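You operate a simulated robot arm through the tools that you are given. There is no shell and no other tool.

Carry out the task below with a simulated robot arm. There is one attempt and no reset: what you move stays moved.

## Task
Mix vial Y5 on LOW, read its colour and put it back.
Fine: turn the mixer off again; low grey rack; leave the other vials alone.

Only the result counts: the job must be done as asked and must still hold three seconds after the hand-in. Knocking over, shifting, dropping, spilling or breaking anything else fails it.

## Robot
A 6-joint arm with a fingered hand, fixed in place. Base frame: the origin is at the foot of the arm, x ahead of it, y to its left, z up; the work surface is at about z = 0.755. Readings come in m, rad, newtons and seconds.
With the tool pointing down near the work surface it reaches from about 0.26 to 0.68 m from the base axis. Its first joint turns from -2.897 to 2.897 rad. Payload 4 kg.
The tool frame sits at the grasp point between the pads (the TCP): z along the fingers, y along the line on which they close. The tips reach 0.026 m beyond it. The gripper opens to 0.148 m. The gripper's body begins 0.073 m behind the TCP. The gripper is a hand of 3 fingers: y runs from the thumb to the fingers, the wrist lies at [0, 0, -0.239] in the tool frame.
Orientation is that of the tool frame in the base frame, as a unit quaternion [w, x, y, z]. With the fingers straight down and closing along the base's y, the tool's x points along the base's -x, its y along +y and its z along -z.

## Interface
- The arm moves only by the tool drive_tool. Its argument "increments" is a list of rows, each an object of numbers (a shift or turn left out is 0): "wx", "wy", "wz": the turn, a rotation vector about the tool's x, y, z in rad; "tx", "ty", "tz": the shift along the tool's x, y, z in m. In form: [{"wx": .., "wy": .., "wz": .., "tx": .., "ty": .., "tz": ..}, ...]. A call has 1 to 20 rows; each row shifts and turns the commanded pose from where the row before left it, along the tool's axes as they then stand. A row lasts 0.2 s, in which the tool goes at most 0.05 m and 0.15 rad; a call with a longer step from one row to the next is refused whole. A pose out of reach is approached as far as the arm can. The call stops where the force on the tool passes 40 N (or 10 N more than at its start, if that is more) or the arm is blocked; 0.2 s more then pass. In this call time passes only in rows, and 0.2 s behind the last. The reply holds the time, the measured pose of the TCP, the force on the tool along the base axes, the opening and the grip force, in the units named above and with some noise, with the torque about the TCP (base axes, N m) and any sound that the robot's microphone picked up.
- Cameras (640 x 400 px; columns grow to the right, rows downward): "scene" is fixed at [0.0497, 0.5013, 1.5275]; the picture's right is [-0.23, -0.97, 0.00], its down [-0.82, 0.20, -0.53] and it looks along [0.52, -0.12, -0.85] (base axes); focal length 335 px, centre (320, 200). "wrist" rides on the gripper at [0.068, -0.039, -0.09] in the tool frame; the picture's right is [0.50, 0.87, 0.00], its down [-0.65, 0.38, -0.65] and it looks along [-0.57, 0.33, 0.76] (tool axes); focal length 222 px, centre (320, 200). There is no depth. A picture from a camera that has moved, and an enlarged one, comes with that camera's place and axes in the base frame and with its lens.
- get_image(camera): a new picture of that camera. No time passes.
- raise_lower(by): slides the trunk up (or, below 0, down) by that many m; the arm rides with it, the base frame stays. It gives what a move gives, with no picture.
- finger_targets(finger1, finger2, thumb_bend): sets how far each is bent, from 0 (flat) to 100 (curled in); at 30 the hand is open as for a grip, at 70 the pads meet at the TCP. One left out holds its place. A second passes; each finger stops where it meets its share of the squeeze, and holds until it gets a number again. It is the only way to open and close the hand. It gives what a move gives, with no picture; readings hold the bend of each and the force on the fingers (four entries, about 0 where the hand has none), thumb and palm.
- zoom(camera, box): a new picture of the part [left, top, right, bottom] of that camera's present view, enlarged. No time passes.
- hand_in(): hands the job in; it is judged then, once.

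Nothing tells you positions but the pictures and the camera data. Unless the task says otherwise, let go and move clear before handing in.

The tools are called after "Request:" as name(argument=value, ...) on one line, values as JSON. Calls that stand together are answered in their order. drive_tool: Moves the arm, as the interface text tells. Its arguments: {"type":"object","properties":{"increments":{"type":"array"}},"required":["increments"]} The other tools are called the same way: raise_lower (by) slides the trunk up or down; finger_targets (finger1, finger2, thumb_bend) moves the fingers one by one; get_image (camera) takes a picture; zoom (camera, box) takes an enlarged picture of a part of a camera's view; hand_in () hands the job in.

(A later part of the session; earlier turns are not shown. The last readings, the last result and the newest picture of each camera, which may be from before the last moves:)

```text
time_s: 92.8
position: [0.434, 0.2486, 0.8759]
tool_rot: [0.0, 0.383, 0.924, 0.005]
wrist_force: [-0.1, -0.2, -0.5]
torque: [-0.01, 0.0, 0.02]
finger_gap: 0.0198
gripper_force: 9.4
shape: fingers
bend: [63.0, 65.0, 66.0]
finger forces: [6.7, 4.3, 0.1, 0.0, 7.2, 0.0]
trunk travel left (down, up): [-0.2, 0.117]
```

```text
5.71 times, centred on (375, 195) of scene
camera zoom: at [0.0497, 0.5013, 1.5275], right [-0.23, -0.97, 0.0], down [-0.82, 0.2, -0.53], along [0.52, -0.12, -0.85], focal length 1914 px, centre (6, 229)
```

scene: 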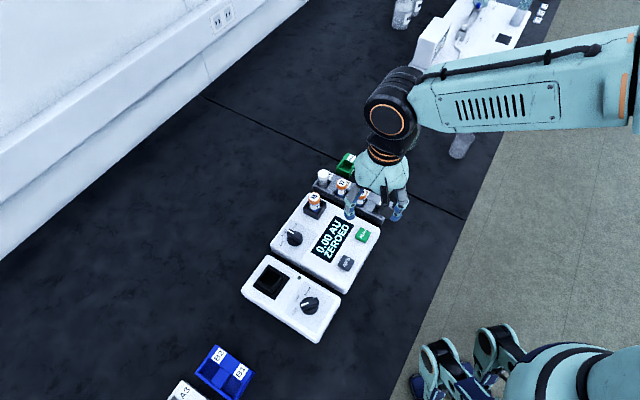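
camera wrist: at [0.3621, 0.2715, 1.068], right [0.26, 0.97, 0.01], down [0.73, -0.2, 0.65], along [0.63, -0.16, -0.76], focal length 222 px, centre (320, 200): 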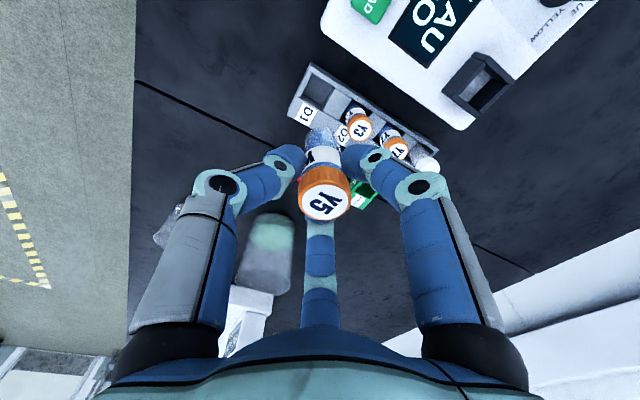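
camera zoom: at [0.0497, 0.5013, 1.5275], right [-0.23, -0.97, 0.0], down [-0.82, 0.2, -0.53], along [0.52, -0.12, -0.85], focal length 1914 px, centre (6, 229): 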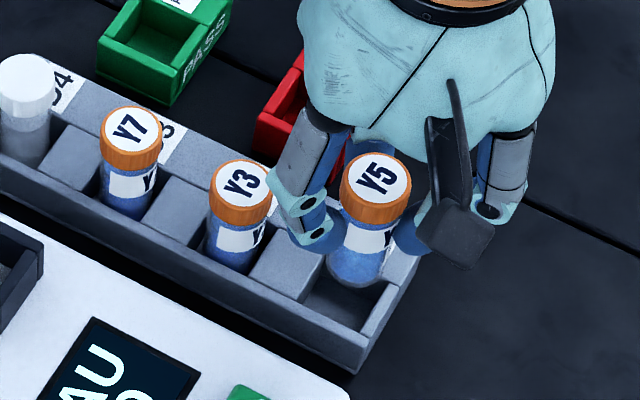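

Request:
drive_tool(increments=[{"tx": -0.0012, "ty": -0.002, "tz": 0.008}, {"tz": 0.008}, {"tz": 0.006}, {}])

Request:
zoom(camera="wrist", box=[240, 50, 400, 180])

Request:
zoom(camera="scene", box=[330, 160, 420, 230])

```text
time_s: 93.8
position: [0.436, 0.2469, 0.8535]
tool_rot: [0.0, 0.383, 0.924, 0.004]
wrist_force: [0.4, -0.4, -1.6]
torque: [0.03, 0.01, 0.01]
finger_gap: 0.0197
gripper_force: 9.0
shape: fingers
bend: [63.0, 65.0, 66.0]
finger forces: [6.7, 4.3, 0.1, 0.1, 7.3, 0.0]
trunk travel left (down, up): [-0.2, 0.117]
```

```text
3.08 times, centred on (320, 115) of wrist
camera zoom: at [0.3596, 0.2662, 0.944], right [0.26, 0.97, 0.01], down [0.73, -0.2, 0.65], along [0.63, -0.16, -0.76], focal length 684 px, centre (320, 462)
```

zoom: 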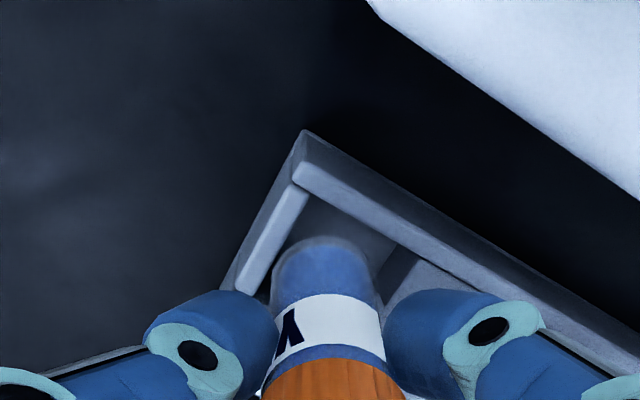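

```text
5.71 times, centred on (375, 195) of scene
camera zoom: at [0.0497, 0.5013, 1.5275], right [-0.23, -0.97, 0.0], down [-0.82, 0.2, -0.53], along [0.52, -0.12, -0.85], focal length 1914 px, centre (6, 229)
```

zoom: 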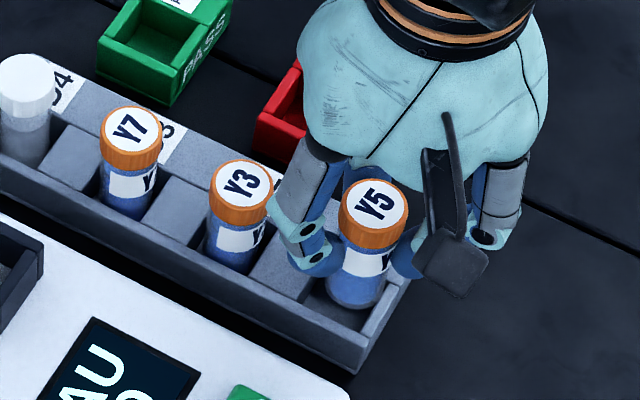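

Request:
drive_tool(increments=[{"ty": 0.0012, "tz": 0.004}, {"tz": 0.004}, {"tz": 0.002}, {}])

Request:
zoom(camera="wrist", box=[240, 50, 400, 180])

Request:
zoom(camera="scene", box=[330, 160, 420, 230])

```text
time_s: 94.8
position: [0.4375, 0.2477, 0.8432]
tool_rot: [-0.001, 0.383, 0.924, 0.004]
wrist_force: [-0.7, 0.3, -0.6]
torque: [0.03, 0.0, -0.01]
finger_gap: 0.0198
gripper_force: 9.3
shape: fingers
bend: [63.0, 65.0, 66.0]
finger forces: [6.7, 4.4, 0.0, 0.0, 7.3, 0.1]
trunk travel left (down, up): [-0.2, 0.117]
```

```text
3.08 times, centred on (320, 115) of wrist
camera zoom: at [0.361, 0.2668, 0.9344], right [0.26, 0.97, 0.01], down [0.73, -0.2, 0.65], along [0.63, -0.16, -0.76], focal length 684 px, centre (320, 462)
```

zoom: 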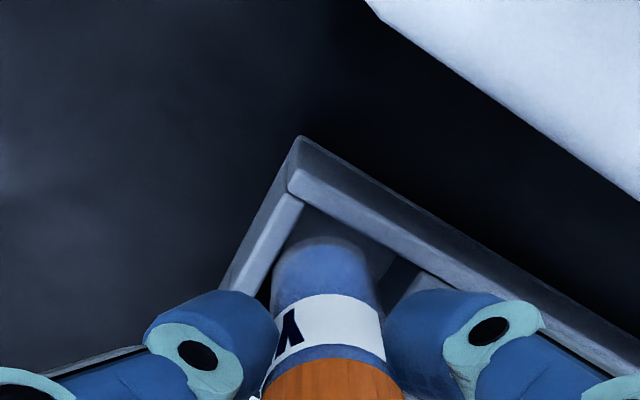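

```text
5.71 times, centred on (375, 195) of scene
camera zoom: at [0.0497, 0.5013, 1.5275], right [-0.23, -0.97, 0.0], down [-0.82, 0.2, -0.53], along [0.52, -0.12, -0.85], focal length 1914 px, centre (6, 229)
```

zoom: 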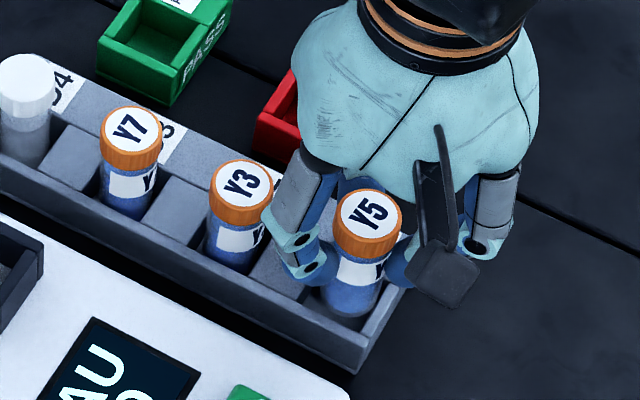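

It's entering the slot cleanly. I'll continue down gently.

Request:
drive_tool(increments=[{"tz": 0.004}, {"tz": 0.003}, {}])

Request:
drive_tool(increments=[{"tz": 0.003}, {}])

Request:
drive_tool(increments=[{"tz": 0.002}, {}])

Request:
drive_tool(increments=[{"tz": 0.002}, {}])

```text
time_s: 95.6
position: [0.4379, 0.2475, 0.8365]
tool_rot: [0.001, 0.382, 0.924, 0.005]
wrist_force: [5.7, 4.9, 17.5]
torque: [0.15, -0.08, 0.01]
finger_gap: 0.0195
gripper_force: 13.1
shape: fingers
bend: [61.0, 64.0, 69.0]
finger forces: [9.9, 7.0, 0.0, 0.0, 9.5, 0.0]
trunk travel left (down, up): [-0.2, 0.117]
```

```text
time_s: 96.2
position: [0.4365, 0.2476, 0.8339]
tool_rot: [0.001, 0.382, 0.924, 0.005]
wrist_force: [8.9, 7.3, 19.7]
torque: [0.24, -0.17, 0.0]
finger_gap: 0.019
gripper_force: 13.9
shape: fingers
bend: [61.0, 64.0, 71.0]
finger forces: [10.4, 7.3, 0.0, 0.1, 9.6, 0.0]
trunk travel left (down, up): [-0.2, 0.117]
```

```text
time_s: 96.8
position: [0.436, 0.2458, 0.8312]
tool_rot: [0.0, 0.383, 0.924, 0.003]
wrist_force: [2.3, 4.3, 10.1]
torque: [0.13, -0.02, -0.02]
finger_gap: 0.0186
gripper_force: 10.5
shape: fingers
bend: [61.0, 64.0, 70.0]
finger forces: [8.3, 4.5, 0.0, 0.0, 7.3, 0.0]
trunk travel left (down, up): [-0.2, 0.117]
```

```text
time_s: 97.4
position: [0.4355, 0.2462, 0.829]
tool_rot: [0.001, 0.382, 0.924, 0.004]
wrist_force: [3.8, 5.9, 13.9]
torque: [0.15, -0.04, -0.04]
finger_gap: 0.0183
gripper_force: 11.4
shape: fingers
bend: [60.0, 64.0, 69.0]
finger forces: [9.5, 4.9, 0.0, 0.0, 9.2, 0.0]
trunk travel left (down, up): [-0.2, 0.117]
```

I felt contact on the left wall side. I'll stop and look before going on.

Request:
get_image(camera="wrist")

Request:
zoom(camera="wrist", box=[240, 80, 400, 240])

Request:
zoom(camera="scene", box=[340, 170, 410, 230])

```text
taken
camera wrist: at [0.3607, 0.2667, 0.92], right [0.26, 0.97, 0.01], down [0.73, -0.2, 0.66], along [0.64, -0.16, -0.76], focal length 222 px, centre (320, 200)
```

wrist: 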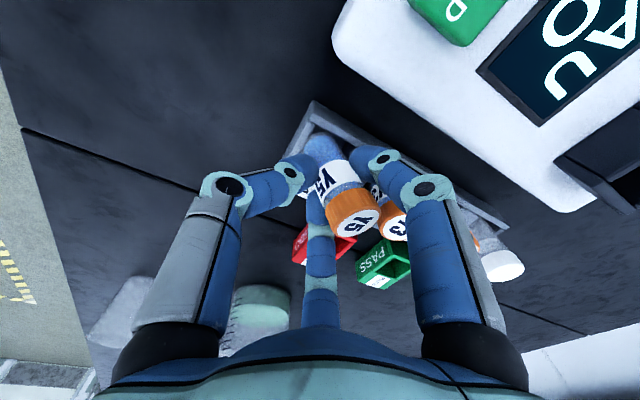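

```text
2.50 times, centred on (320, 160) of wrist
camera zoom: at [0.3607, 0.2667, 0.92], right [0.26, 0.97, 0.01], down [0.73, -0.2, 0.66], along [0.64, -0.16, -0.76], focal length 555 px, centre (320, 300)
```

zoom: 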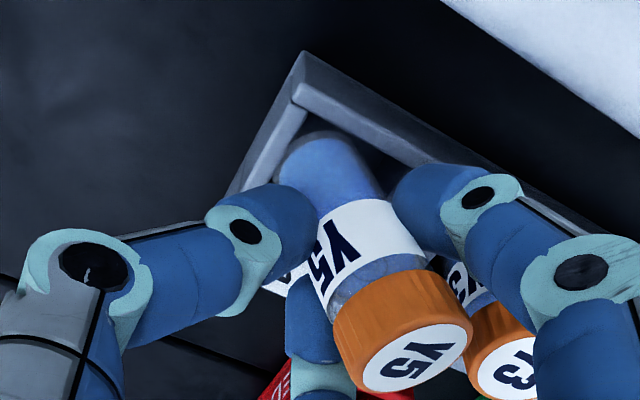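

```text
6.67 times, centred on (375, 200) of scene
camera zoom: at [0.0497, 0.5013, 1.5275], right [-0.23, -0.97, 0.0], down [-0.82, 0.2, -0.53], along [0.52, -0.12, -0.85], focal length 2233 px, centre (-47, 200)
```

zoom: 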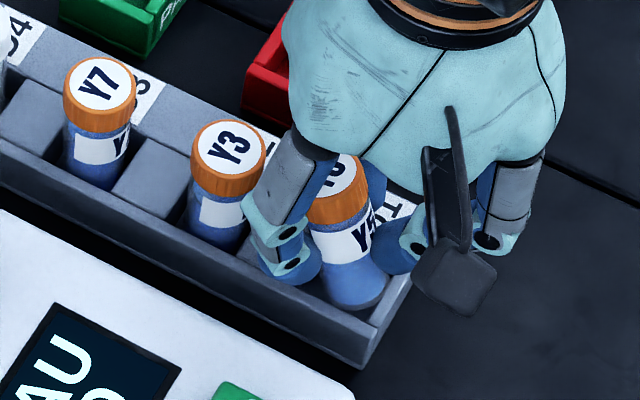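

Y5 has tilted in the grip because its bottom caught on the slot's end wall. I'll lift it straight back out and check the tilt and the rack.

Request:
drive_tool(increments=[{"tz": -0.004}, {"tz": -0.01}, {"tz": -0.015}, {"tz": -0.02}, {"tz": -0.025}, {"tz": -0.025}, {}])

Request:
get_image(camera="wrist")

Request:
zoom(camera="wrist", box=[240, 80, 400, 240])

Request:
zoom(camera="scene", box=[310, 140, 440, 230])

```text
time_s: 99.0
position: [0.4369, 0.2445, 0.9294]
tool_rot: [-0.001, 0.383, 0.924, 0.004]
wrist_force: [0.1, -0.2, -0.4]
torque: [0.04, 0.0, 0.0]
finger_gap: 0.0185
gripper_force: 8.7
shape: fingers
bend: [61.0, 65.0, 68.0]
finger forces: [7.2, 3.8, 0.1, 0.0, 6.1, 0.0]
trunk travel left (down, up): [-0.2, 0.117]
```

```text
taken
camera wrist: at [0.3604, 0.2645, 1.02], right [0.26, 0.97, 0.01], down [0.73, -0.2, 0.65], along [0.63, -0.16, -0.76], focal length 222 px, centre (320, 200)
```

wrist: 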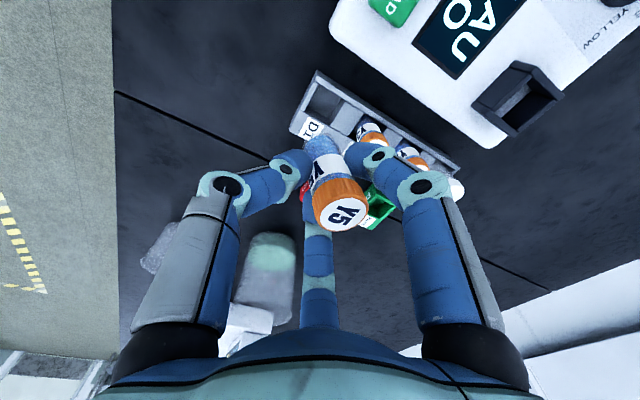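

```text
2.50 times, centred on (320, 160) of wrist
camera zoom: at [0.3604, 0.2645, 1.02], right [0.26, 0.97, 0.01], down [0.73, -0.2, 0.65], along [0.63, -0.16, -0.76], focal length 555 px, centre (320, 300)
```

zoom: 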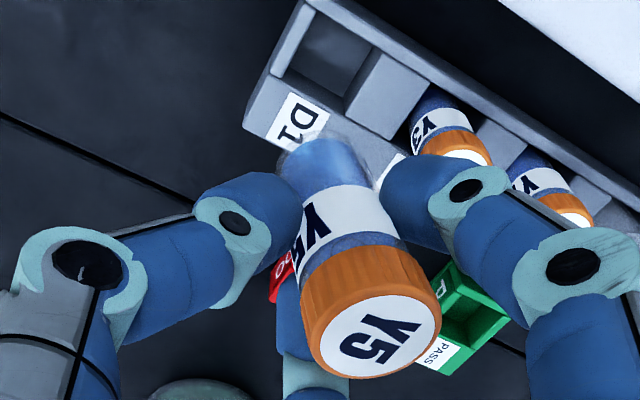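

```text
4.44 times, centred on (375, 185) of scene
camera zoom: at [0.0497, 0.5013, 1.5275], right [-0.23, -0.97, 0.0], down [-0.82, 0.2, -0.53], along [0.52, -0.12, -0.85], focal length 1489 px, centre (76, 267)
```

zoom: 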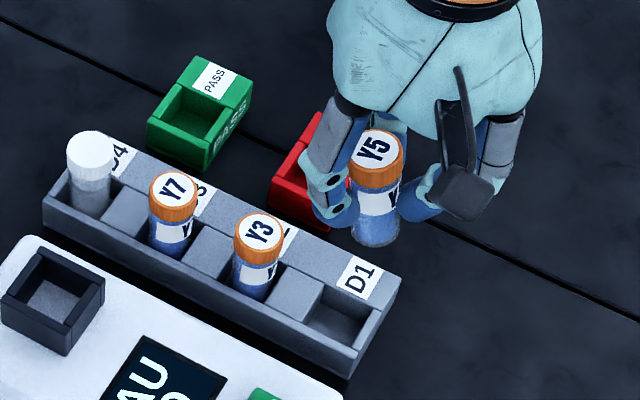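

The rack and the other vials haven't moved, but Y5 now leans about 13° toward +u in the hand. I'll tilt the hand by that amount to bring the vial upright, then check it from both cameras.

Request:
drive_tool(increments=[{"tz": -0.02}, {"wx": -0.075}, {"wx": -0.075}, {"wx": -0.075}, {}])

Request:
get_image(camera="wrist")

Request:
zoom(camera="scene", box=[310, 120, 440, 230])

Request:
zoom(camera="wrist", box=[240, 80, 400, 240])

```text
time_s: 100.2
position: [0.4367, 0.2464, 0.9481]
tool_rot: [0.043, 0.38, 0.917, 0.109]
wrist_force: [-0.2, 0.3, -1.2]
torque: [0.0, 0.01, 0.03]
finger_gap: 0.0184
gripper_force: 8.5
shape: fingers
bend: [61.0, 65.0, 68.0]
finger forces: [7.2, 3.9, 0.0, 0.0, 6.1, 0.0]
trunk travel left (down, up): [-0.2, 0.117]
```

```text
taken
camera wrist: at [0.3479, 0.2522, 1.0285], right [0.24, 0.95, 0.2], down [0.62, -0.31, 0.72], along [0.75, -0.05, -0.66], focal length 222 px, centre (320, 200)
```

wrist: 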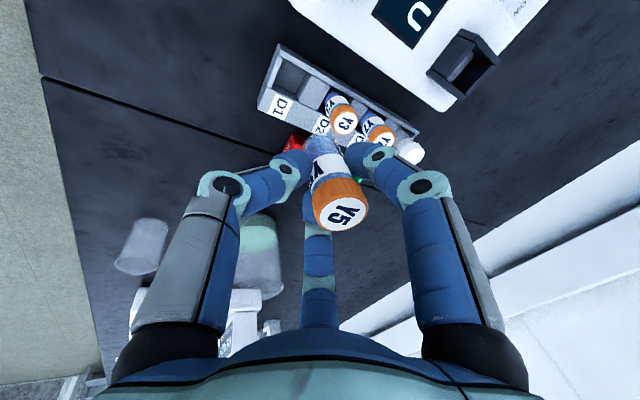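

```text
3.64 times, centred on (375, 175) of scene
camera zoom: at [0.0497, 0.5013, 1.5275], right [-0.23, -0.97, 0.0], down [-0.82, 0.2, -0.53], along [0.52, -0.12, -0.85], focal length 1218 px, centre (120, 291)
```

zoom: 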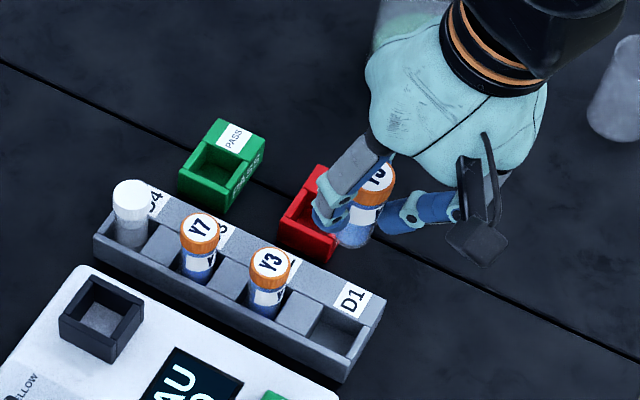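

```text
2.50 times, centred on (320, 160) of wrist
camera zoom: at [0.3479, 0.2522, 1.0285], right [0.24, 0.95, 0.2], down [0.62, -0.31, 0.72], along [0.75, -0.05, -0.66], focal length 555 px, centre (320, 300)
```

zoom: 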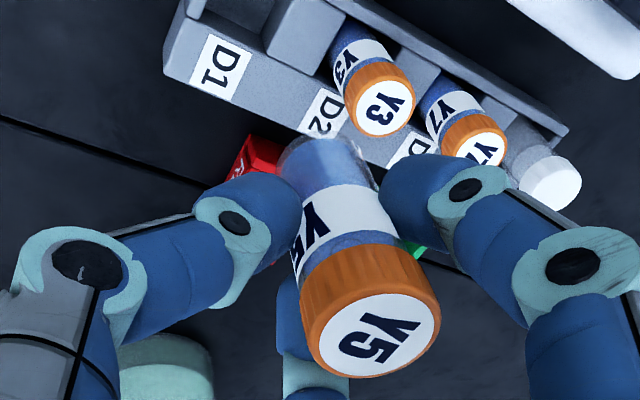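

The hand tilt slightly over-corrected, so I'll take about 3° back. Then I'll move so the vial's bottom is over the slot centre and descend to just above the rack.

Request:
drive_tool(increments=[{"wx": 0.05}, {"tx": 0.003, "ty": -0.0113, "tz": -0.002}, {"ty": -0.0044, "tz": 0.0246}, {"ty": -0.0044, "tz": 0.0246}, {"ty": -0.0017, "tz": 0.0098}, {}])

Request:
get_image(camera="wrist")

Request:
zoom(camera="wrist", box=[240, 60, 400, 220])

Request:
zoom(camera="scene", box=[330, 150, 420, 220])

```text
time_s: 101.6
position: [0.426, 0.2398, 0.8895]
tool_rot: [0.033, 0.381, 0.92, 0.085]
wrist_force: [0.2, -0.9, -0.7]
torque: [0.02, -0.03, -0.01]
finger_gap: 0.0181
gripper_force: 8.3
shape: fingers
bend: [61.0, 65.0, 68.0]
finger forces: [7.2, 3.8, 0.1, 0.0, 5.9, 0.0]
trunk travel left (down, up): [-0.2, 0.117]
```

```text
taken
camera wrist: at [0.34, 0.2497, 0.9723], right [0.25, 0.96, 0.16], down [0.64, -0.29, 0.71], along [0.72, -0.07, -0.69], focal length 222 px, centre (320, 200)
```

wrist: 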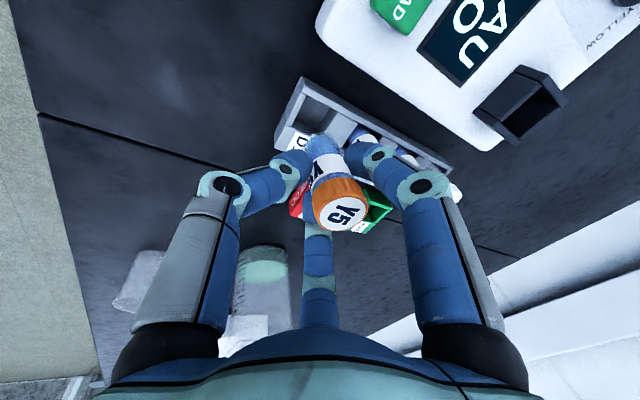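

```text
2.50 times, centred on (320, 140) of wrist
camera zoom: at [0.34, 0.2497, 0.9723], right [0.25, 0.96, 0.16], down [0.64, -0.29, 0.71], along [0.72, -0.07, -0.69], focal length 555 px, centre (320, 350)
```

zoom: 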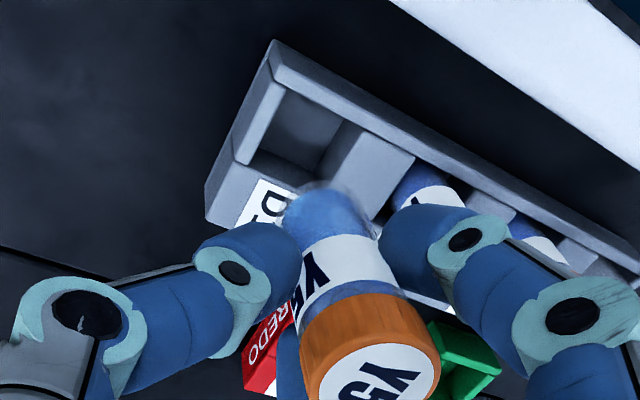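

```text
5.71 times, centred on (375, 185) of scene
camera zoom: at [0.0497, 0.5013, 1.5275], right [-0.23, -0.97, 0.0], down [-0.82, 0.2, -0.53], along [0.52, -0.12, -0.85], focal length 1914 px, centre (6, 286)
```

zoom: 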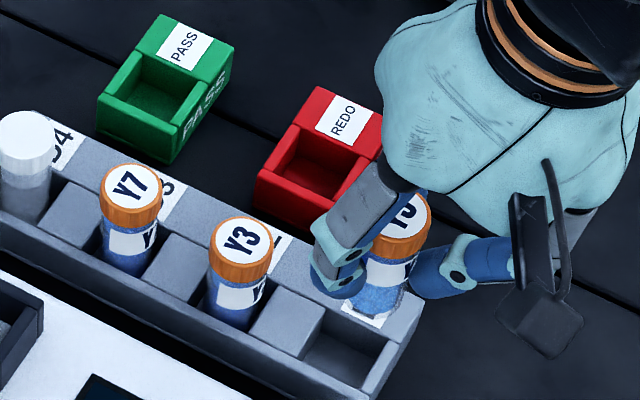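

Request:
zoom(camera="scene", box=[365, 170, 405, 210])

Request:
zoom(camera="wrist", box=[270, 60, 370, 150])

```text
10.00 times, centred on (385, 190) of scene
camera zoom: at [0.0497, 0.5013, 1.5275], right [-0.23, -0.97, 0.0], down [-0.82, 0.2, -0.53], along [0.52, -0.12, -0.85], focal length 3350 px, centre (-330, 300)
```

zoom: 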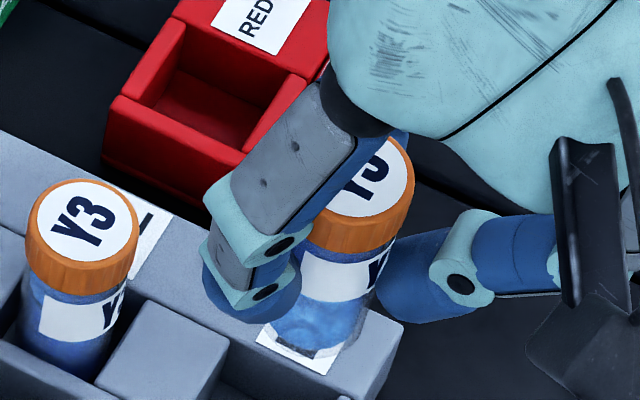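

```text
4.44 times, centred on (320, 105) of wrist
camera zoom: at [0.34, 0.2497, 0.9723], right [0.25, 0.96, 0.16], down [0.64, -0.29, 0.71], along [0.72, -0.07, -0.69], focal length 987 px, centre (320, 622)
```

zoom: 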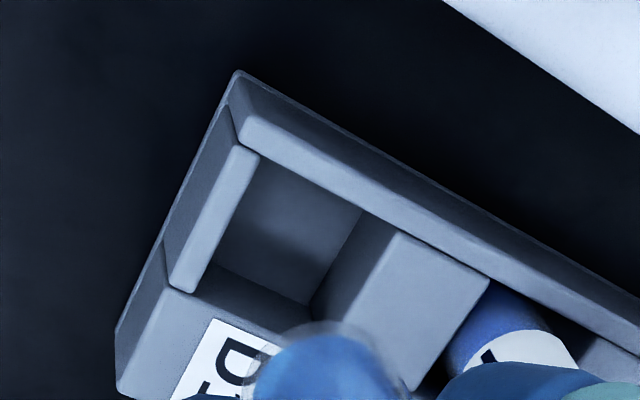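

Comparing both views, the vial slid up about 8 mm in the grip and its bottom is about 5 mm short of the slot centre in x. I'll correct that and descend to just above the rack.

Request:
drive_tool(increments=[{"tx": -0.0035, "ty": 0.0041, "tz": 0.0007}, {"ty": -0.0026, "tz": 0.0148}, {"ty": -0.0026, "tz": 0.0148}, {}])

Request:
zoom(camera="wrist", box=[270, 60, 370, 150])

Request:
zoom(camera="scene", box=[360, 175, 400, 215])

Request:
zoom(camera="wrist", box=[240, 60, 400, 240])

```text
time_s: 102.6
position: [0.4331, 0.2418, 0.8581]
tool_rot: [0.033, 0.381, 0.92, 0.085]
wrist_force: [1.2, 0.0, 0.0]
torque: [0.01, -0.01, -0.01]
finger_gap: 0.0184
gripper_force: 8.3
shape: fingers
bend: [61.0, 65.0, 68.0]
finger forces: [7.3, 3.9, 0.0, 0.0, 6.1, 0.1]
trunk travel left (down, up): [-0.2, 0.117]
```

```text
4.44 times, centred on (320, 105) of wrist
camera zoom: at [0.3458, 0.2514, 0.9403], right [0.25, 0.96, 0.16], down [0.64, -0.29, 0.71], along [0.72, -0.07, -0.69], focal length 987 px, centre (320, 622)
```

zoom: 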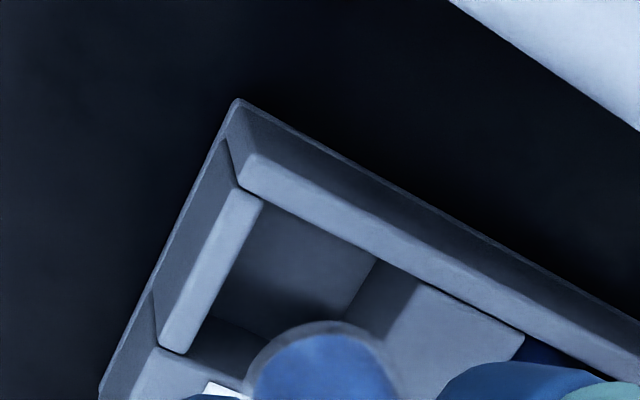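

```text
10.00 times, centred on (380, 195) of scene
camera zoom: at [0.0497, 0.5013, 1.5275], right [-0.23, -0.97, 0.0], down [-0.82, 0.2, -0.53], along [0.52, -0.12, -0.85], focal length 3350 px, centre (-280, 250)
```

zoom: 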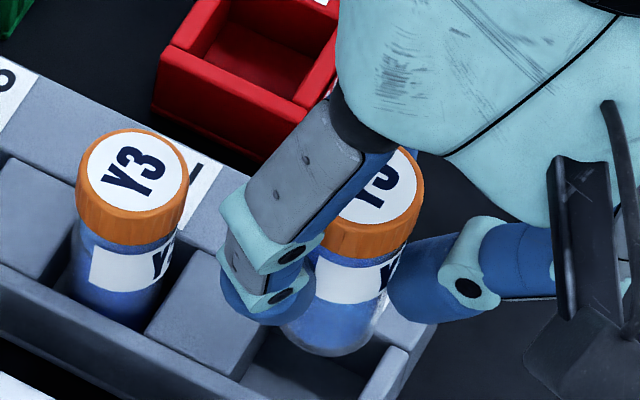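

```text
2.22 times, centred on (320, 150) of wrist
camera zoom: at [0.3458, 0.2514, 0.9403], right [0.25, 0.96, 0.16], down [0.64, -0.29, 0.71], along [0.72, -0.07, -0.69], focal length 494 px, centre (320, 311)
```

zoom: 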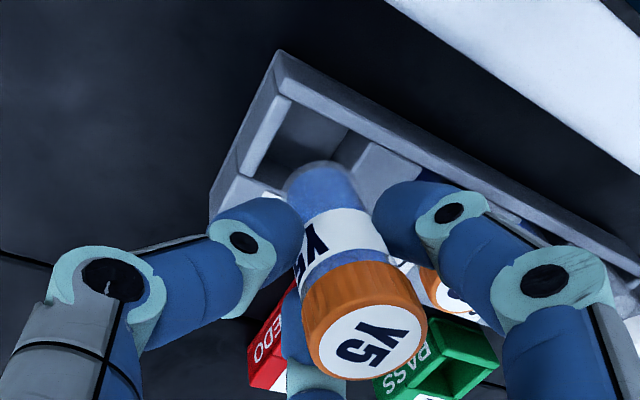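

The vial is now nearly vertical with its bottom over the slot centre. I'll lower it in world-vertical steps and check the force each time.

Request:
drive_tool(increments=[{"ty": -0.0009, "tz": 0.0049}, {"ty": -0.0009, "tz": 0.0049}, {"ty": -0.0007, "tz": 0.0039}, {}])

Request:
zoom(camera="wrist", box=[240, 60, 400, 240])

Request:
zoom(camera="scene", box=[360, 175, 400, 215])

```text
time_s: 103.6
position: [0.4314, 0.2428, 0.8454]
tool_rot: [0.034, 0.382, 0.92, 0.085]
wrist_force: [-0.2, 0.1, 0.2]
torque: [0.0, 0.0, -0.03]
finger_gap: 0.0181
gripper_force: 8.8
shape: fingers
bend: [61.0, 65.0, 68.0]
finger forces: [7.2, 3.9, 0.1, 0.1, 6.0, 0.0]
trunk travel left (down, up): [-0.2, 0.117]
```

```text
2.22 times, centred on (320, 150) of wrist
camera zoom: at [0.3451, 0.2516, 0.927], right [0.25, 0.96, 0.16], down [0.64, -0.29, 0.71], along [0.72, -0.07, -0.69], focal length 494 px, centre (320, 311)
```

zoom: 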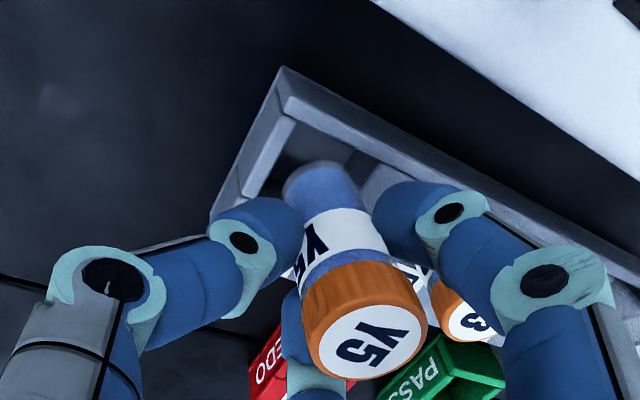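

```text
10.00 times, centred on (380, 195) of scene
camera zoom: at [0.0497, 0.5013, 1.5275], right [-0.23, -0.97, 0.0], down [-0.82, 0.2, -0.53], along [0.52, -0.12, -0.85], focal length 3350 px, centre (-280, 250)
```

zoom: 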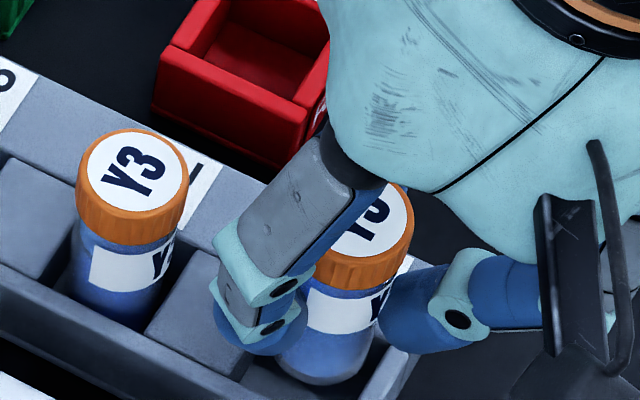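

Request:
drive_tool(increments=[{"ty": -0.0007, "tz": 0.0039}, {"ty": -0.0007, "tz": 0.0039}, {}])

Request:
zoom(camera="scene", box=[360, 185, 400, 225])

Request:
zoom(camera="wrist", box=[240, 60, 400, 240])

```text
time_s: 104.4
position: [0.4324, 0.2423, 0.8359]
tool_rot: [0.033, 0.382, 0.92, 0.085]
wrist_force: [0.6, -0.2, -0.1]
torque: [-0.05, 0.02, 0.01]
finger_gap: 0.0183
gripper_force: 8.5
shape: fingers
bend: [61.0, 65.0, 68.0]
finger forces: [7.2, 3.9, 0.0, 0.0, 6.0, 0.0]
trunk travel left (down, up): [-0.2, 0.117]
```

```text
10.00 times, centred on (380, 205) of scene
camera zoom: at [0.0497, 0.5013, 1.5275], right [-0.23, -0.97, 0.0], down [-0.82, 0.2, -0.53], along [0.52, -0.12, -0.85], focal length 3350 px, centre (-280, 150)
```

zoom: 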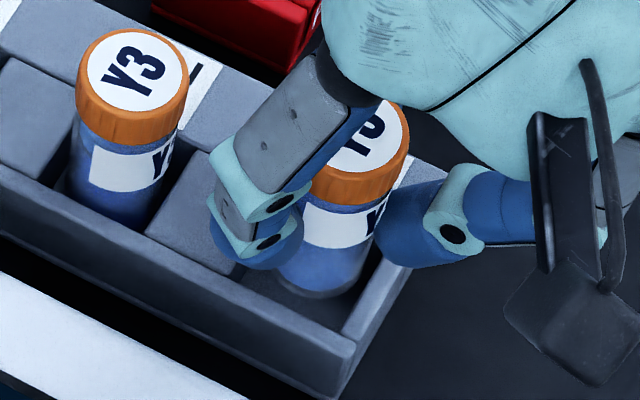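

```text
2.22 times, centred on (320, 150) of wrist
camera zoom: at [0.3456, 0.2512, 0.9191], right [0.25, 0.96, 0.16], down [0.64, -0.29, 0.71], along [0.72, -0.07, -0.69], focal length 494 px, centre (320, 311)
```

zoom: 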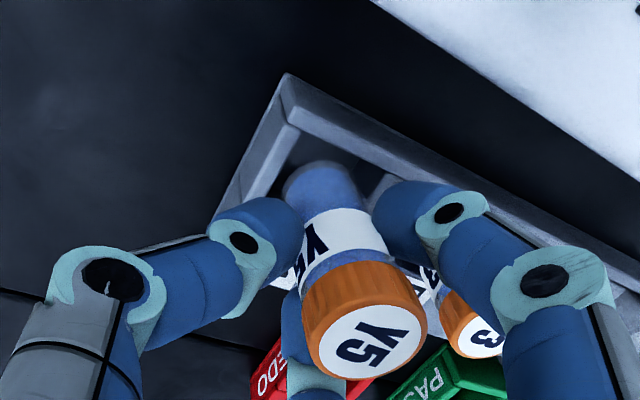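

Request:
drive_tool(increments=[{"ty": -0.0005, "tz": 0.003}, {}])

Request:
drive_tool(increments=[{"ty": -0.0005, "tz": 0.003}, {}])

Request:
zoom(camera="scene", box=[360, 185, 400, 225])

```text
time_s: 105.0
position: [0.4337, 0.242, 0.8338]
tool_rot: [0.034, 0.381, 0.92, 0.086]
wrist_force: [-0.3, -0.9, -0.4]
torque: [-0.04, 0.0, -0.03]
finger_gap: 0.0181
gripper_force: 8.7
shape: fingers
bend: [61.0, 65.0, 68.0]
finger forces: [7.2, 3.9, 0.0, 0.0, 5.9, 0.0]
trunk travel left (down, up): [-0.2, 0.117]
```

```text
time_s: 105.6
position: [0.4324, 0.2415, 0.83]
tool_rot: [0.033, 0.381, 0.92, 0.085]
wrist_force: [0.2, -0.6, -0.6]
torque: [0.01, 0.02, -0.01]
finger_gap: 0.0183
gripper_force: 8.2
shape: fingers
bend: [61.0, 65.0, 68.0]
finger forces: [7.2, 3.9, 0.0, 0.1, 6.0, 0.0]
trunk travel left (down, up): [-0.2, 0.117]
```

```text
10.00 times, centred on (380, 205) of scene
camera zoom: at [0.0497, 0.5013, 1.5275], right [-0.23, -0.97, 0.0], down [-0.82, 0.2, -0.53], along [0.52, -0.12, -0.85], focal length 3350 px, centre (-280, 150)
```

zoom: 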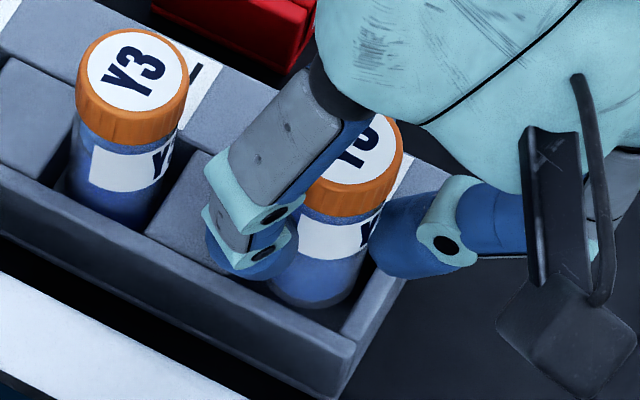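

Still free, and the bottom is now below the rack's rim. I'll continue step by step.

Request:
drive_tool(increments=[{"ty": -0.0005, "tz": 0.003}, {}])

Request:
drive_tool(increments=[{"ty": -0.0004, "tz": 0.002}, {}])

Request:
zoom(camera="wrist", box=[240, 60, 400, 240])

```text
time_s: 106.2
position: [0.4326, 0.243, 0.8276]
tool_rot: [0.033, 0.381, 0.92, 0.085]
wrist_force: [0.0, 0.1, 0.2]
torque: [0.0, 0.01, 0.02]
finger_gap: 0.0183
gripper_force: 8.2
shape: fingers
bend: [61.0, 65.0, 68.0]
finger forces: [7.2, 3.9, 0.0, 0.1, 6.0, 0.0]
trunk travel left (down, up): [-0.2, 0.117]
```

```text
time_s: 106.8
position: [0.4331, 0.2422, 0.8261]
tool_rot: [0.033, 0.382, 0.92, 0.085]
wrist_force: [-1.1, 0.5, 0.2]
torque: [0.01, 0.0, -0.01]
finger_gap: 0.0182
gripper_force: 8.3
shape: fingers
bend: [61.0, 65.0, 68.0]
finger forces: [7.2, 3.9, 0.0, 0.0, 6.0, 0.0]
trunk travel left (down, up): [-0.2, 0.117]
```

```text
2.22 times, centred on (320, 150) of wrist
camera zoom: at [0.3466, 0.2517, 0.9082], right [0.25, 0.96, 0.16], down [0.64, -0.29, 0.71], along [0.72, -0.07, -0.69], focal length 494 px, centre (320, 311)
```

zoom: 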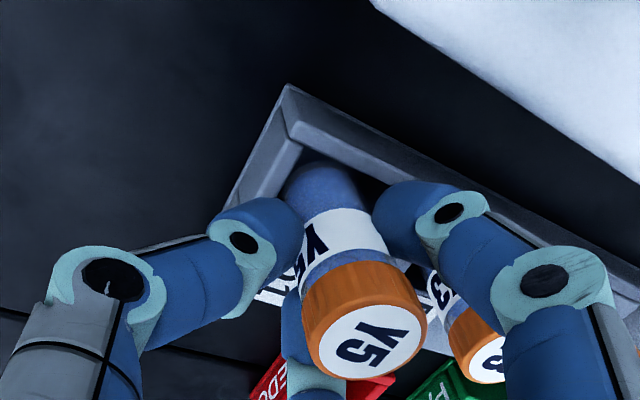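

Request:
drive_tool(increments=[{"ty": -0.0004, "tz": 0.0025}, {}])

Request:
drive_tool(increments=[{"ty": -0.0003, "tz": 0.002}, {}])

```text
time_s: 107.4
position: [0.4327, 0.242, 0.8232]
tool_rot: [0.033, 0.381, 0.92, 0.085]
wrist_force: [-0.2, -0.3, -0.1]
torque: [-0.01, -0.03, -0.02]
finger_gap: 0.0182
gripper_force: 8.4
shape: fingers
bend: [61.0, 65.0, 68.0]
finger forces: [7.3, 3.9, 0.0, 0.0, 6.0, 0.0]
trunk travel left (down, up): [-0.2, 0.117]
```

```text
time_s: 108.0
position: [0.4328, 0.2421, 0.8213]
tool_rot: [0.034, 0.381, 0.92, 0.085]
wrist_force: [0.3, 0.5, 0.1]
torque: [0.0, 0.0, 0.0]
finger_gap: 0.0181
gripper_force: 8.2
shape: fingers
bend: [61.0, 65.0, 68.0]
finger forces: [7.2, 4.0, 0.0, 0.0, 6.0, 0.0]
trunk travel left (down, up): [-0.2, 0.117]
```

Request:
drive_tool(increments=[{"ty": -0.0003, "tz": 0.002}, {}])

Request:
zoom(camera="scene", box=[360, 185, 400, 225])

Request:
zoom(camera="wrist", box=[260, 60, 380, 180])

```text
time_s: 108.6
position: [0.4314, 0.2428, 0.8198]
tool_rot: [0.033, 0.382, 0.92, 0.085]
wrist_force: [0.9, 0.3, -0.3]
torque: [-0.03, 0.01, 0.02]
finger_gap: 0.0185
gripper_force: 8.6
shape: fingers
bend: [61.0, 65.0, 68.0]
finger forces: [7.2, 3.9, 0.0, 0.1, 6.0, 0.1]
trunk travel left (down, up): [-0.2, 0.117]
```

```text
10.00 times, centred on (380, 205) of scene
camera zoom: at [0.0497, 0.5013, 1.5275], right [-0.23, -0.97, 0.0], down [-0.82, 0.2, -0.53], along [0.52, -0.12, -0.85], focal length 3350 px, centre (-280, 150)
```

zoom: 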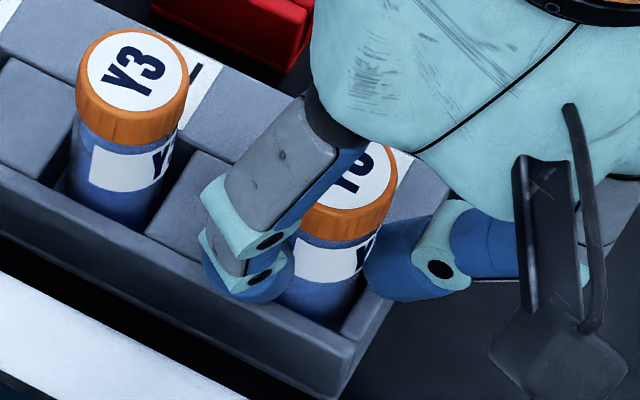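

```text
3.33 times, centred on (320, 120) of wrist
camera zoom: at [0.3455, 0.2511, 0.9023], right [0.25, 0.96, 0.16], down [0.64, -0.29, 0.71], along [0.72, -0.07, -0.69], focal length 740 px, centre (320, 467)
```

zoom: 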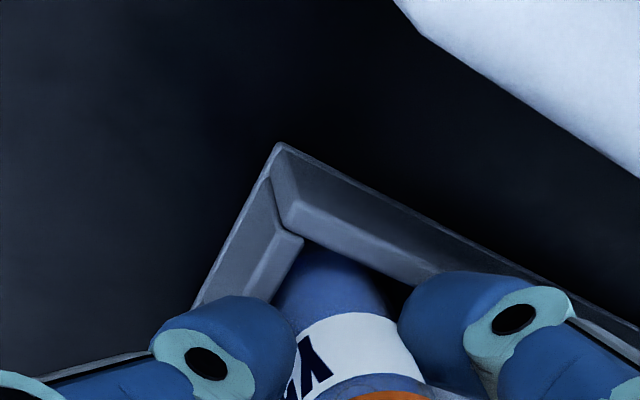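

By comparison with the original cap position, about 2 mm remains to the floor. I'll continue carefully.

Request:
drive_tool(increments=[{"ty": -0.0003, "tz": 0.0015}, {}])

Request:
drive_tool(increments=[{"ty": -0.0003, "tz": 0.0015}, {}])

```text
time_s: 109.2
position: [0.4313, 0.2414, 0.8188]
tool_rot: [0.033, 0.381, 0.92, 0.085]
wrist_force: [-0.7, -0.3, -0.4]
torque: [0.03, -0.01, -0.03]
finger_gap: 0.0182
gripper_force: 8.7
shape: fingers
bend: [61.0, 65.0, 68.0]
finger forces: [7.2, 3.9, 0.1, 0.1, 6.1, 0.0]
trunk travel left (down, up): [-0.2, 0.117]
```

```text
time_s: 109.8
position: [0.4308, 0.242, 0.817]
tool_rot: [0.033, 0.381, 0.92, 0.085]
wrist_force: [0.9, 1.1, -0.6]
torque: [0.0, -0.01, 0.01]
finger_gap: 0.0182
gripper_force: 8.1
shape: fingers
bend: [61.0, 65.0, 68.0]
finger forces: [7.2, 3.9, 0.0, 0.0, 6.0, 0.0]
trunk travel left (down, up): [-0.2, 0.117]
```

Request:
drive_tool(increments=[{"ty": -0.0003, "tz": 0.0015}, {}])

Request:
drive_tool(increments=[{"ty": -0.0003, "tz": 0.0015}, {}])

```text
time_s: 110.4
position: [0.4318, 0.2427, 0.8157]
tool_rot: [0.033, 0.381, 0.92, 0.086]
wrist_force: [0.1, -0.7, 0.1]
torque: [0.01, -0.04, 0.0]
finger_gap: 0.0183
gripper_force: 8.4
shape: fingers
bend: [61.0, 65.0, 68.0]
finger forces: [7.2, 3.9, 0.0, 0.0, 6.0, 0.0]
trunk travel left (down, up): [-0.2, 0.117]
```

```text
time_s: 111.0
position: [0.4322, 0.243, 0.8142]
tool_rot: [0.034, 0.38, 0.92, 0.086]
wrist_force: [-0.1, 0.1, -1.0]
torque: [0.0, -0.04, 0.03]
finger_gap: 0.0184
gripper_force: 8.2
shape: fingers
bend: [61.0, 65.0, 68.0]
finger forces: [7.2, 3.9, 0.1, 0.0, 5.9, 0.1]
trunk travel left (down, up): [-0.2, 0.117]
```

Request:
zoom(camera="scene", box=[360, 185, 400, 225])

Request:
zoom(camera="wrist", box=[240, 80, 400, 240])

```text
10.00 times, centred on (380, 205) of scene
camera zoom: at [0.0497, 0.5013, 1.5275], right [-0.23, -0.97, 0.0], down [-0.82, 0.2, -0.53], along [0.52, -0.12, -0.85], focal length 3350 px, centre (-280, 150)
```

zoom: 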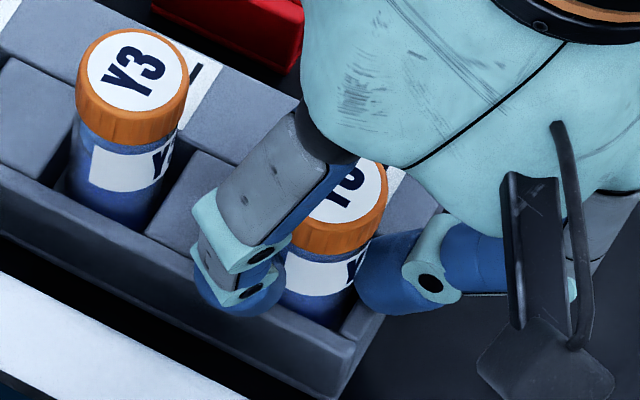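

```text
2.50 times, centred on (320, 160) of wrist
camera zoom: at [0.3455, 0.2525, 0.8961], right [0.25, 0.96, 0.16], down [0.64, -0.29, 0.71], along [0.72, -0.07, -0.69], focal length 555 px, centre (320, 300)
```

zoom: 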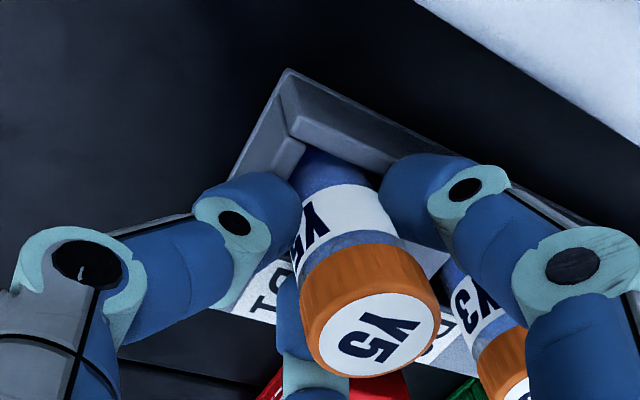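

Request:
drive_tool(increments=[{"ty": -0.0003, "tz": 0.0015}, {}])

Request:
drive_tool(increments=[{"ty": -0.0003, "tz": 0.0015}, {}])

```text
time_s: 111.6
position: [0.4313, 0.2426, 0.8119]
tool_rot: [0.034, 0.381, 0.92, 0.085]
wrist_force: [-3.6, 1.1, 9.4]
torque: [-0.02, 0.14, 0.0]
finger_gap: 0.0183
gripper_force: 14.0
shape: fingers
bend: [61.0, 65.0, 69.0]
finger forces: [8.2, 4.7, 0.0, 0.1, 15.6, 0.0]
trunk travel left (down, up): [-0.2, 0.117]
```

```text
time_s: 112.2
position: [0.4309, 0.242, 0.8117]
tool_rot: [0.035, 0.382, 0.92, 0.085]
wrist_force: [-7.0, -3.4, 26.0]
torque: [-0.09, 0.37, -0.07]
finger_gap: 0.018
gripper_force: 21.3
shape: fingers
bend: [61.0, 65.0, 70.0]
finger forces: [9.1, 5.5, 0.0, 0.0, 29.3, 0.1]
trunk travel left (down, up): [-0.2, 0.117]
```

That load is on the thumb tip touching the rack's edge, so I'll back off at once by 2–3 mm and view.

Request:
drive_tool(increments=[{"ty": 0.0004, "tz": -0.0025}, {}])

Request:
zoom(camera="scene", box=[340, 170, 410, 230])

Request:
zoom(camera="wrist", box=[240, 80, 400, 240])

```text
time_s: 112.8
position: [0.432, 0.2426, 0.8128]
tool_rot: [0.033, 0.381, 0.92, 0.085]
wrist_force: [0.2, -0.1, 6.7]
torque: [-0.02, 0.03, -0.01]
finger_gap: 0.018
gripper_force: 12.5
shape: fingers
bend: [61.0, 65.0, 69.0]
finger forces: [8.4, 4.5, 0.0, 0.1, 12.9, 0.0]
trunk travel left (down, up): [-0.2, 0.117]
```

```text
6.67 times, centred on (375, 200) of scene
camera zoom: at [0.0497, 0.5013, 1.5275], right [-0.23, -0.97, 0.0], down [-0.82, 0.2, -0.53], along [0.52, -0.12, -0.85], focal length 2233 px, centre (-47, 200)
```

zoom: 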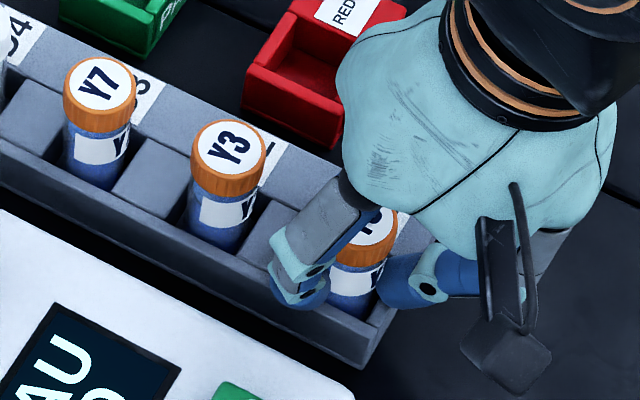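

```text
2.50 times, centred on (320, 160) of wrist
camera zoom: at [0.3453, 0.2517, 0.8951], right [0.25, 0.96, 0.16], down [0.64, -0.29, 0.71], along [0.72, -0.07, -0.69], focal length 555 px, centre (320, 300)
```

zoom: 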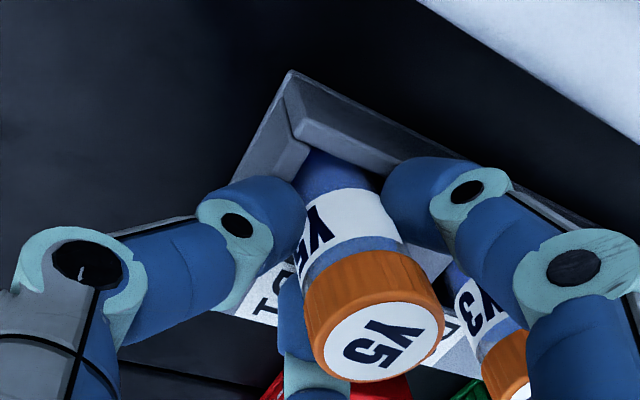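

Request:
drive_tool(increments=[{"ty": 0.0003, "tz": -0.0015}, {}])

```text
time_s: 113.4
position: [0.4328, 0.2413, 0.8153]
tool_rot: [0.033, 0.381, 0.92, 0.084]
wrist_force: [-1.1, 0.0, -0.7]
torque: [0.02, -0.04, 0.01]
finger_gap: 0.0184
gripper_force: 8.8
shape: fingers
bend: [61.0, 65.0, 68.0]
finger forces: [7.3, 3.9, 0.1, 0.0, 6.0, 0.0]
trunk travel left (down, up): [-0.2, 0.117]
```

Free again, with the vial within about 2 mm of the slot floor. I'll open the fingers gently to let it settle.

Request:
finger_targets(finger1=59, finger2=62, thumb_bend=65)

Request:
zoom(camera="wrist", box=[240, 80, 400, 240])

Request:
zoom(camera="scene", box=[340, 170, 410, 230])

```text
time_s: 114.4
position: [0.4326, 0.2418, 0.8157]
tool_rot: [0.034, 0.381, 0.92, 0.085]
wrist_force: [-0.1, 0.4, -0.3]
torque: [-0.01, 0.03, -0.03]
finger_gap: 0.0233
gripper_force: 0.0
shape: fingers
bend: [59.0, 62.0, 65.0]
finger forces: [0.0, 0.1, 0.0, 0.0, 0.0, 0.1]
trunk travel left (down, up): [-0.2, 0.117]
```

```text
2.50 times, centred on (320, 160) of wrist
camera zoom: at [0.3455, 0.2511, 0.8971], right [0.25, 0.96, 0.16], down [0.64, -0.29, 0.71], along [0.72, -0.07, -0.69], focal length 555 px, centre (320, 300)
```

zoom: 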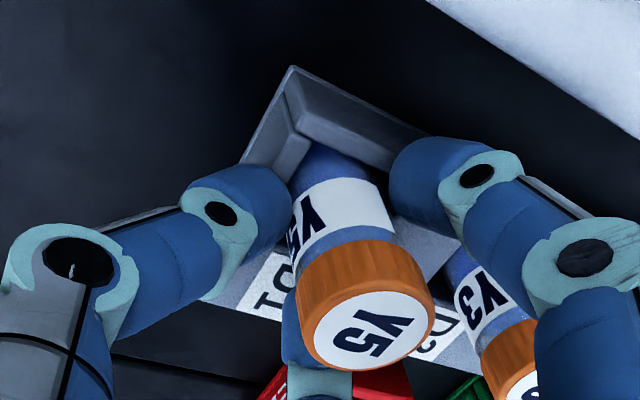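

```text
6.67 times, centred on (375, 200) of scene
camera zoom: at [0.0497, 0.5013, 1.5275], right [-0.23, -0.97, 0.0], down [-0.82, 0.2, -0.53], along [0.52, -0.12, -0.85], focal length 2233 px, centre (-47, 200)
```

zoom: 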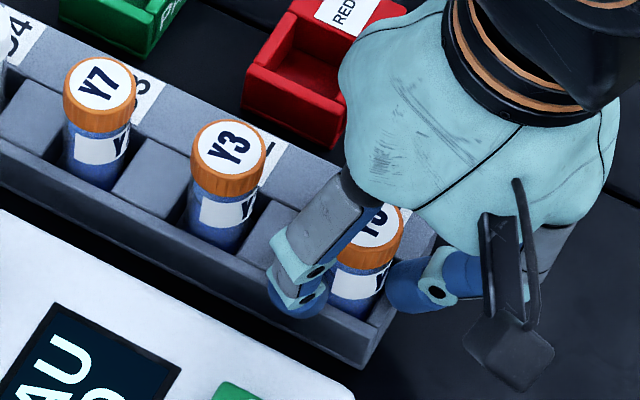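

Y5 is standing on its own. I'll open a bit more to clear the cap, then rise along the hand's axis.

Request:
finger_targets(finger1=52, finger2=52, thumb_bend=55)

Request:
zoom(camera="wrist", box=[220, 80, 420, 240])

Request:
zoom(camera="scene", box=[340, 170, 410, 230])

```text
time_s: 115.4
position: [0.4321, 0.242, 0.8151]
tool_rot: [0.033, 0.38, 0.92, 0.086]
wrist_force: [-0.6, -0.5, 0.8]
torque: [-0.01, 0.02, 0.0]
finger_gap: 0.0504
gripper_force: 0.0
shape: fingers
bend: [52.0, 52.0, 55.0]
finger forces: [0.0, 0.1, 0.1, 0.0, 0.0, 0.1]
trunk travel left (down, up): [-0.2, 0.117]
```

```text
2.50 times, centred on (320, 160) of wrist
camera zoom: at [0.3455, 0.2511, 0.8971], right [0.25, 0.96, 0.16], down [0.64, -0.29, 0.71], along [0.72, -0.07, -0.69], focal length 555 px, centre (320, 300)
```

zoom: 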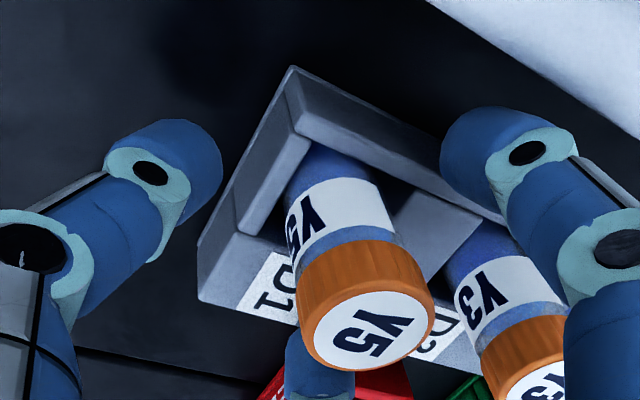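

```text
6.67 times, centred on (375, 200) of scene
camera zoom: at [0.0497, 0.5013, 1.5275], right [-0.23, -0.97, 0.0], down [-0.82, 0.2, -0.53], along [0.52, -0.12, -0.85], focal length 2233 px, centre (-47, 200)
```

zoom: 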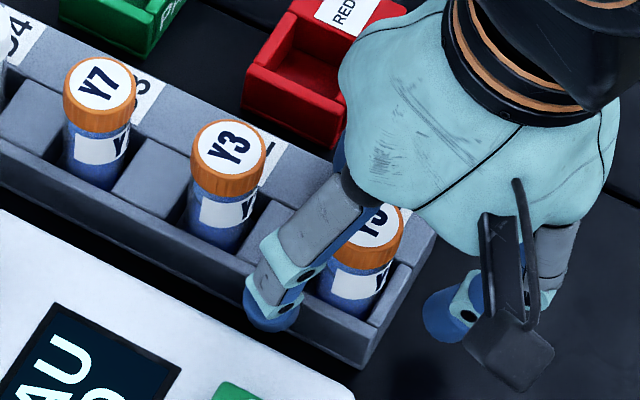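

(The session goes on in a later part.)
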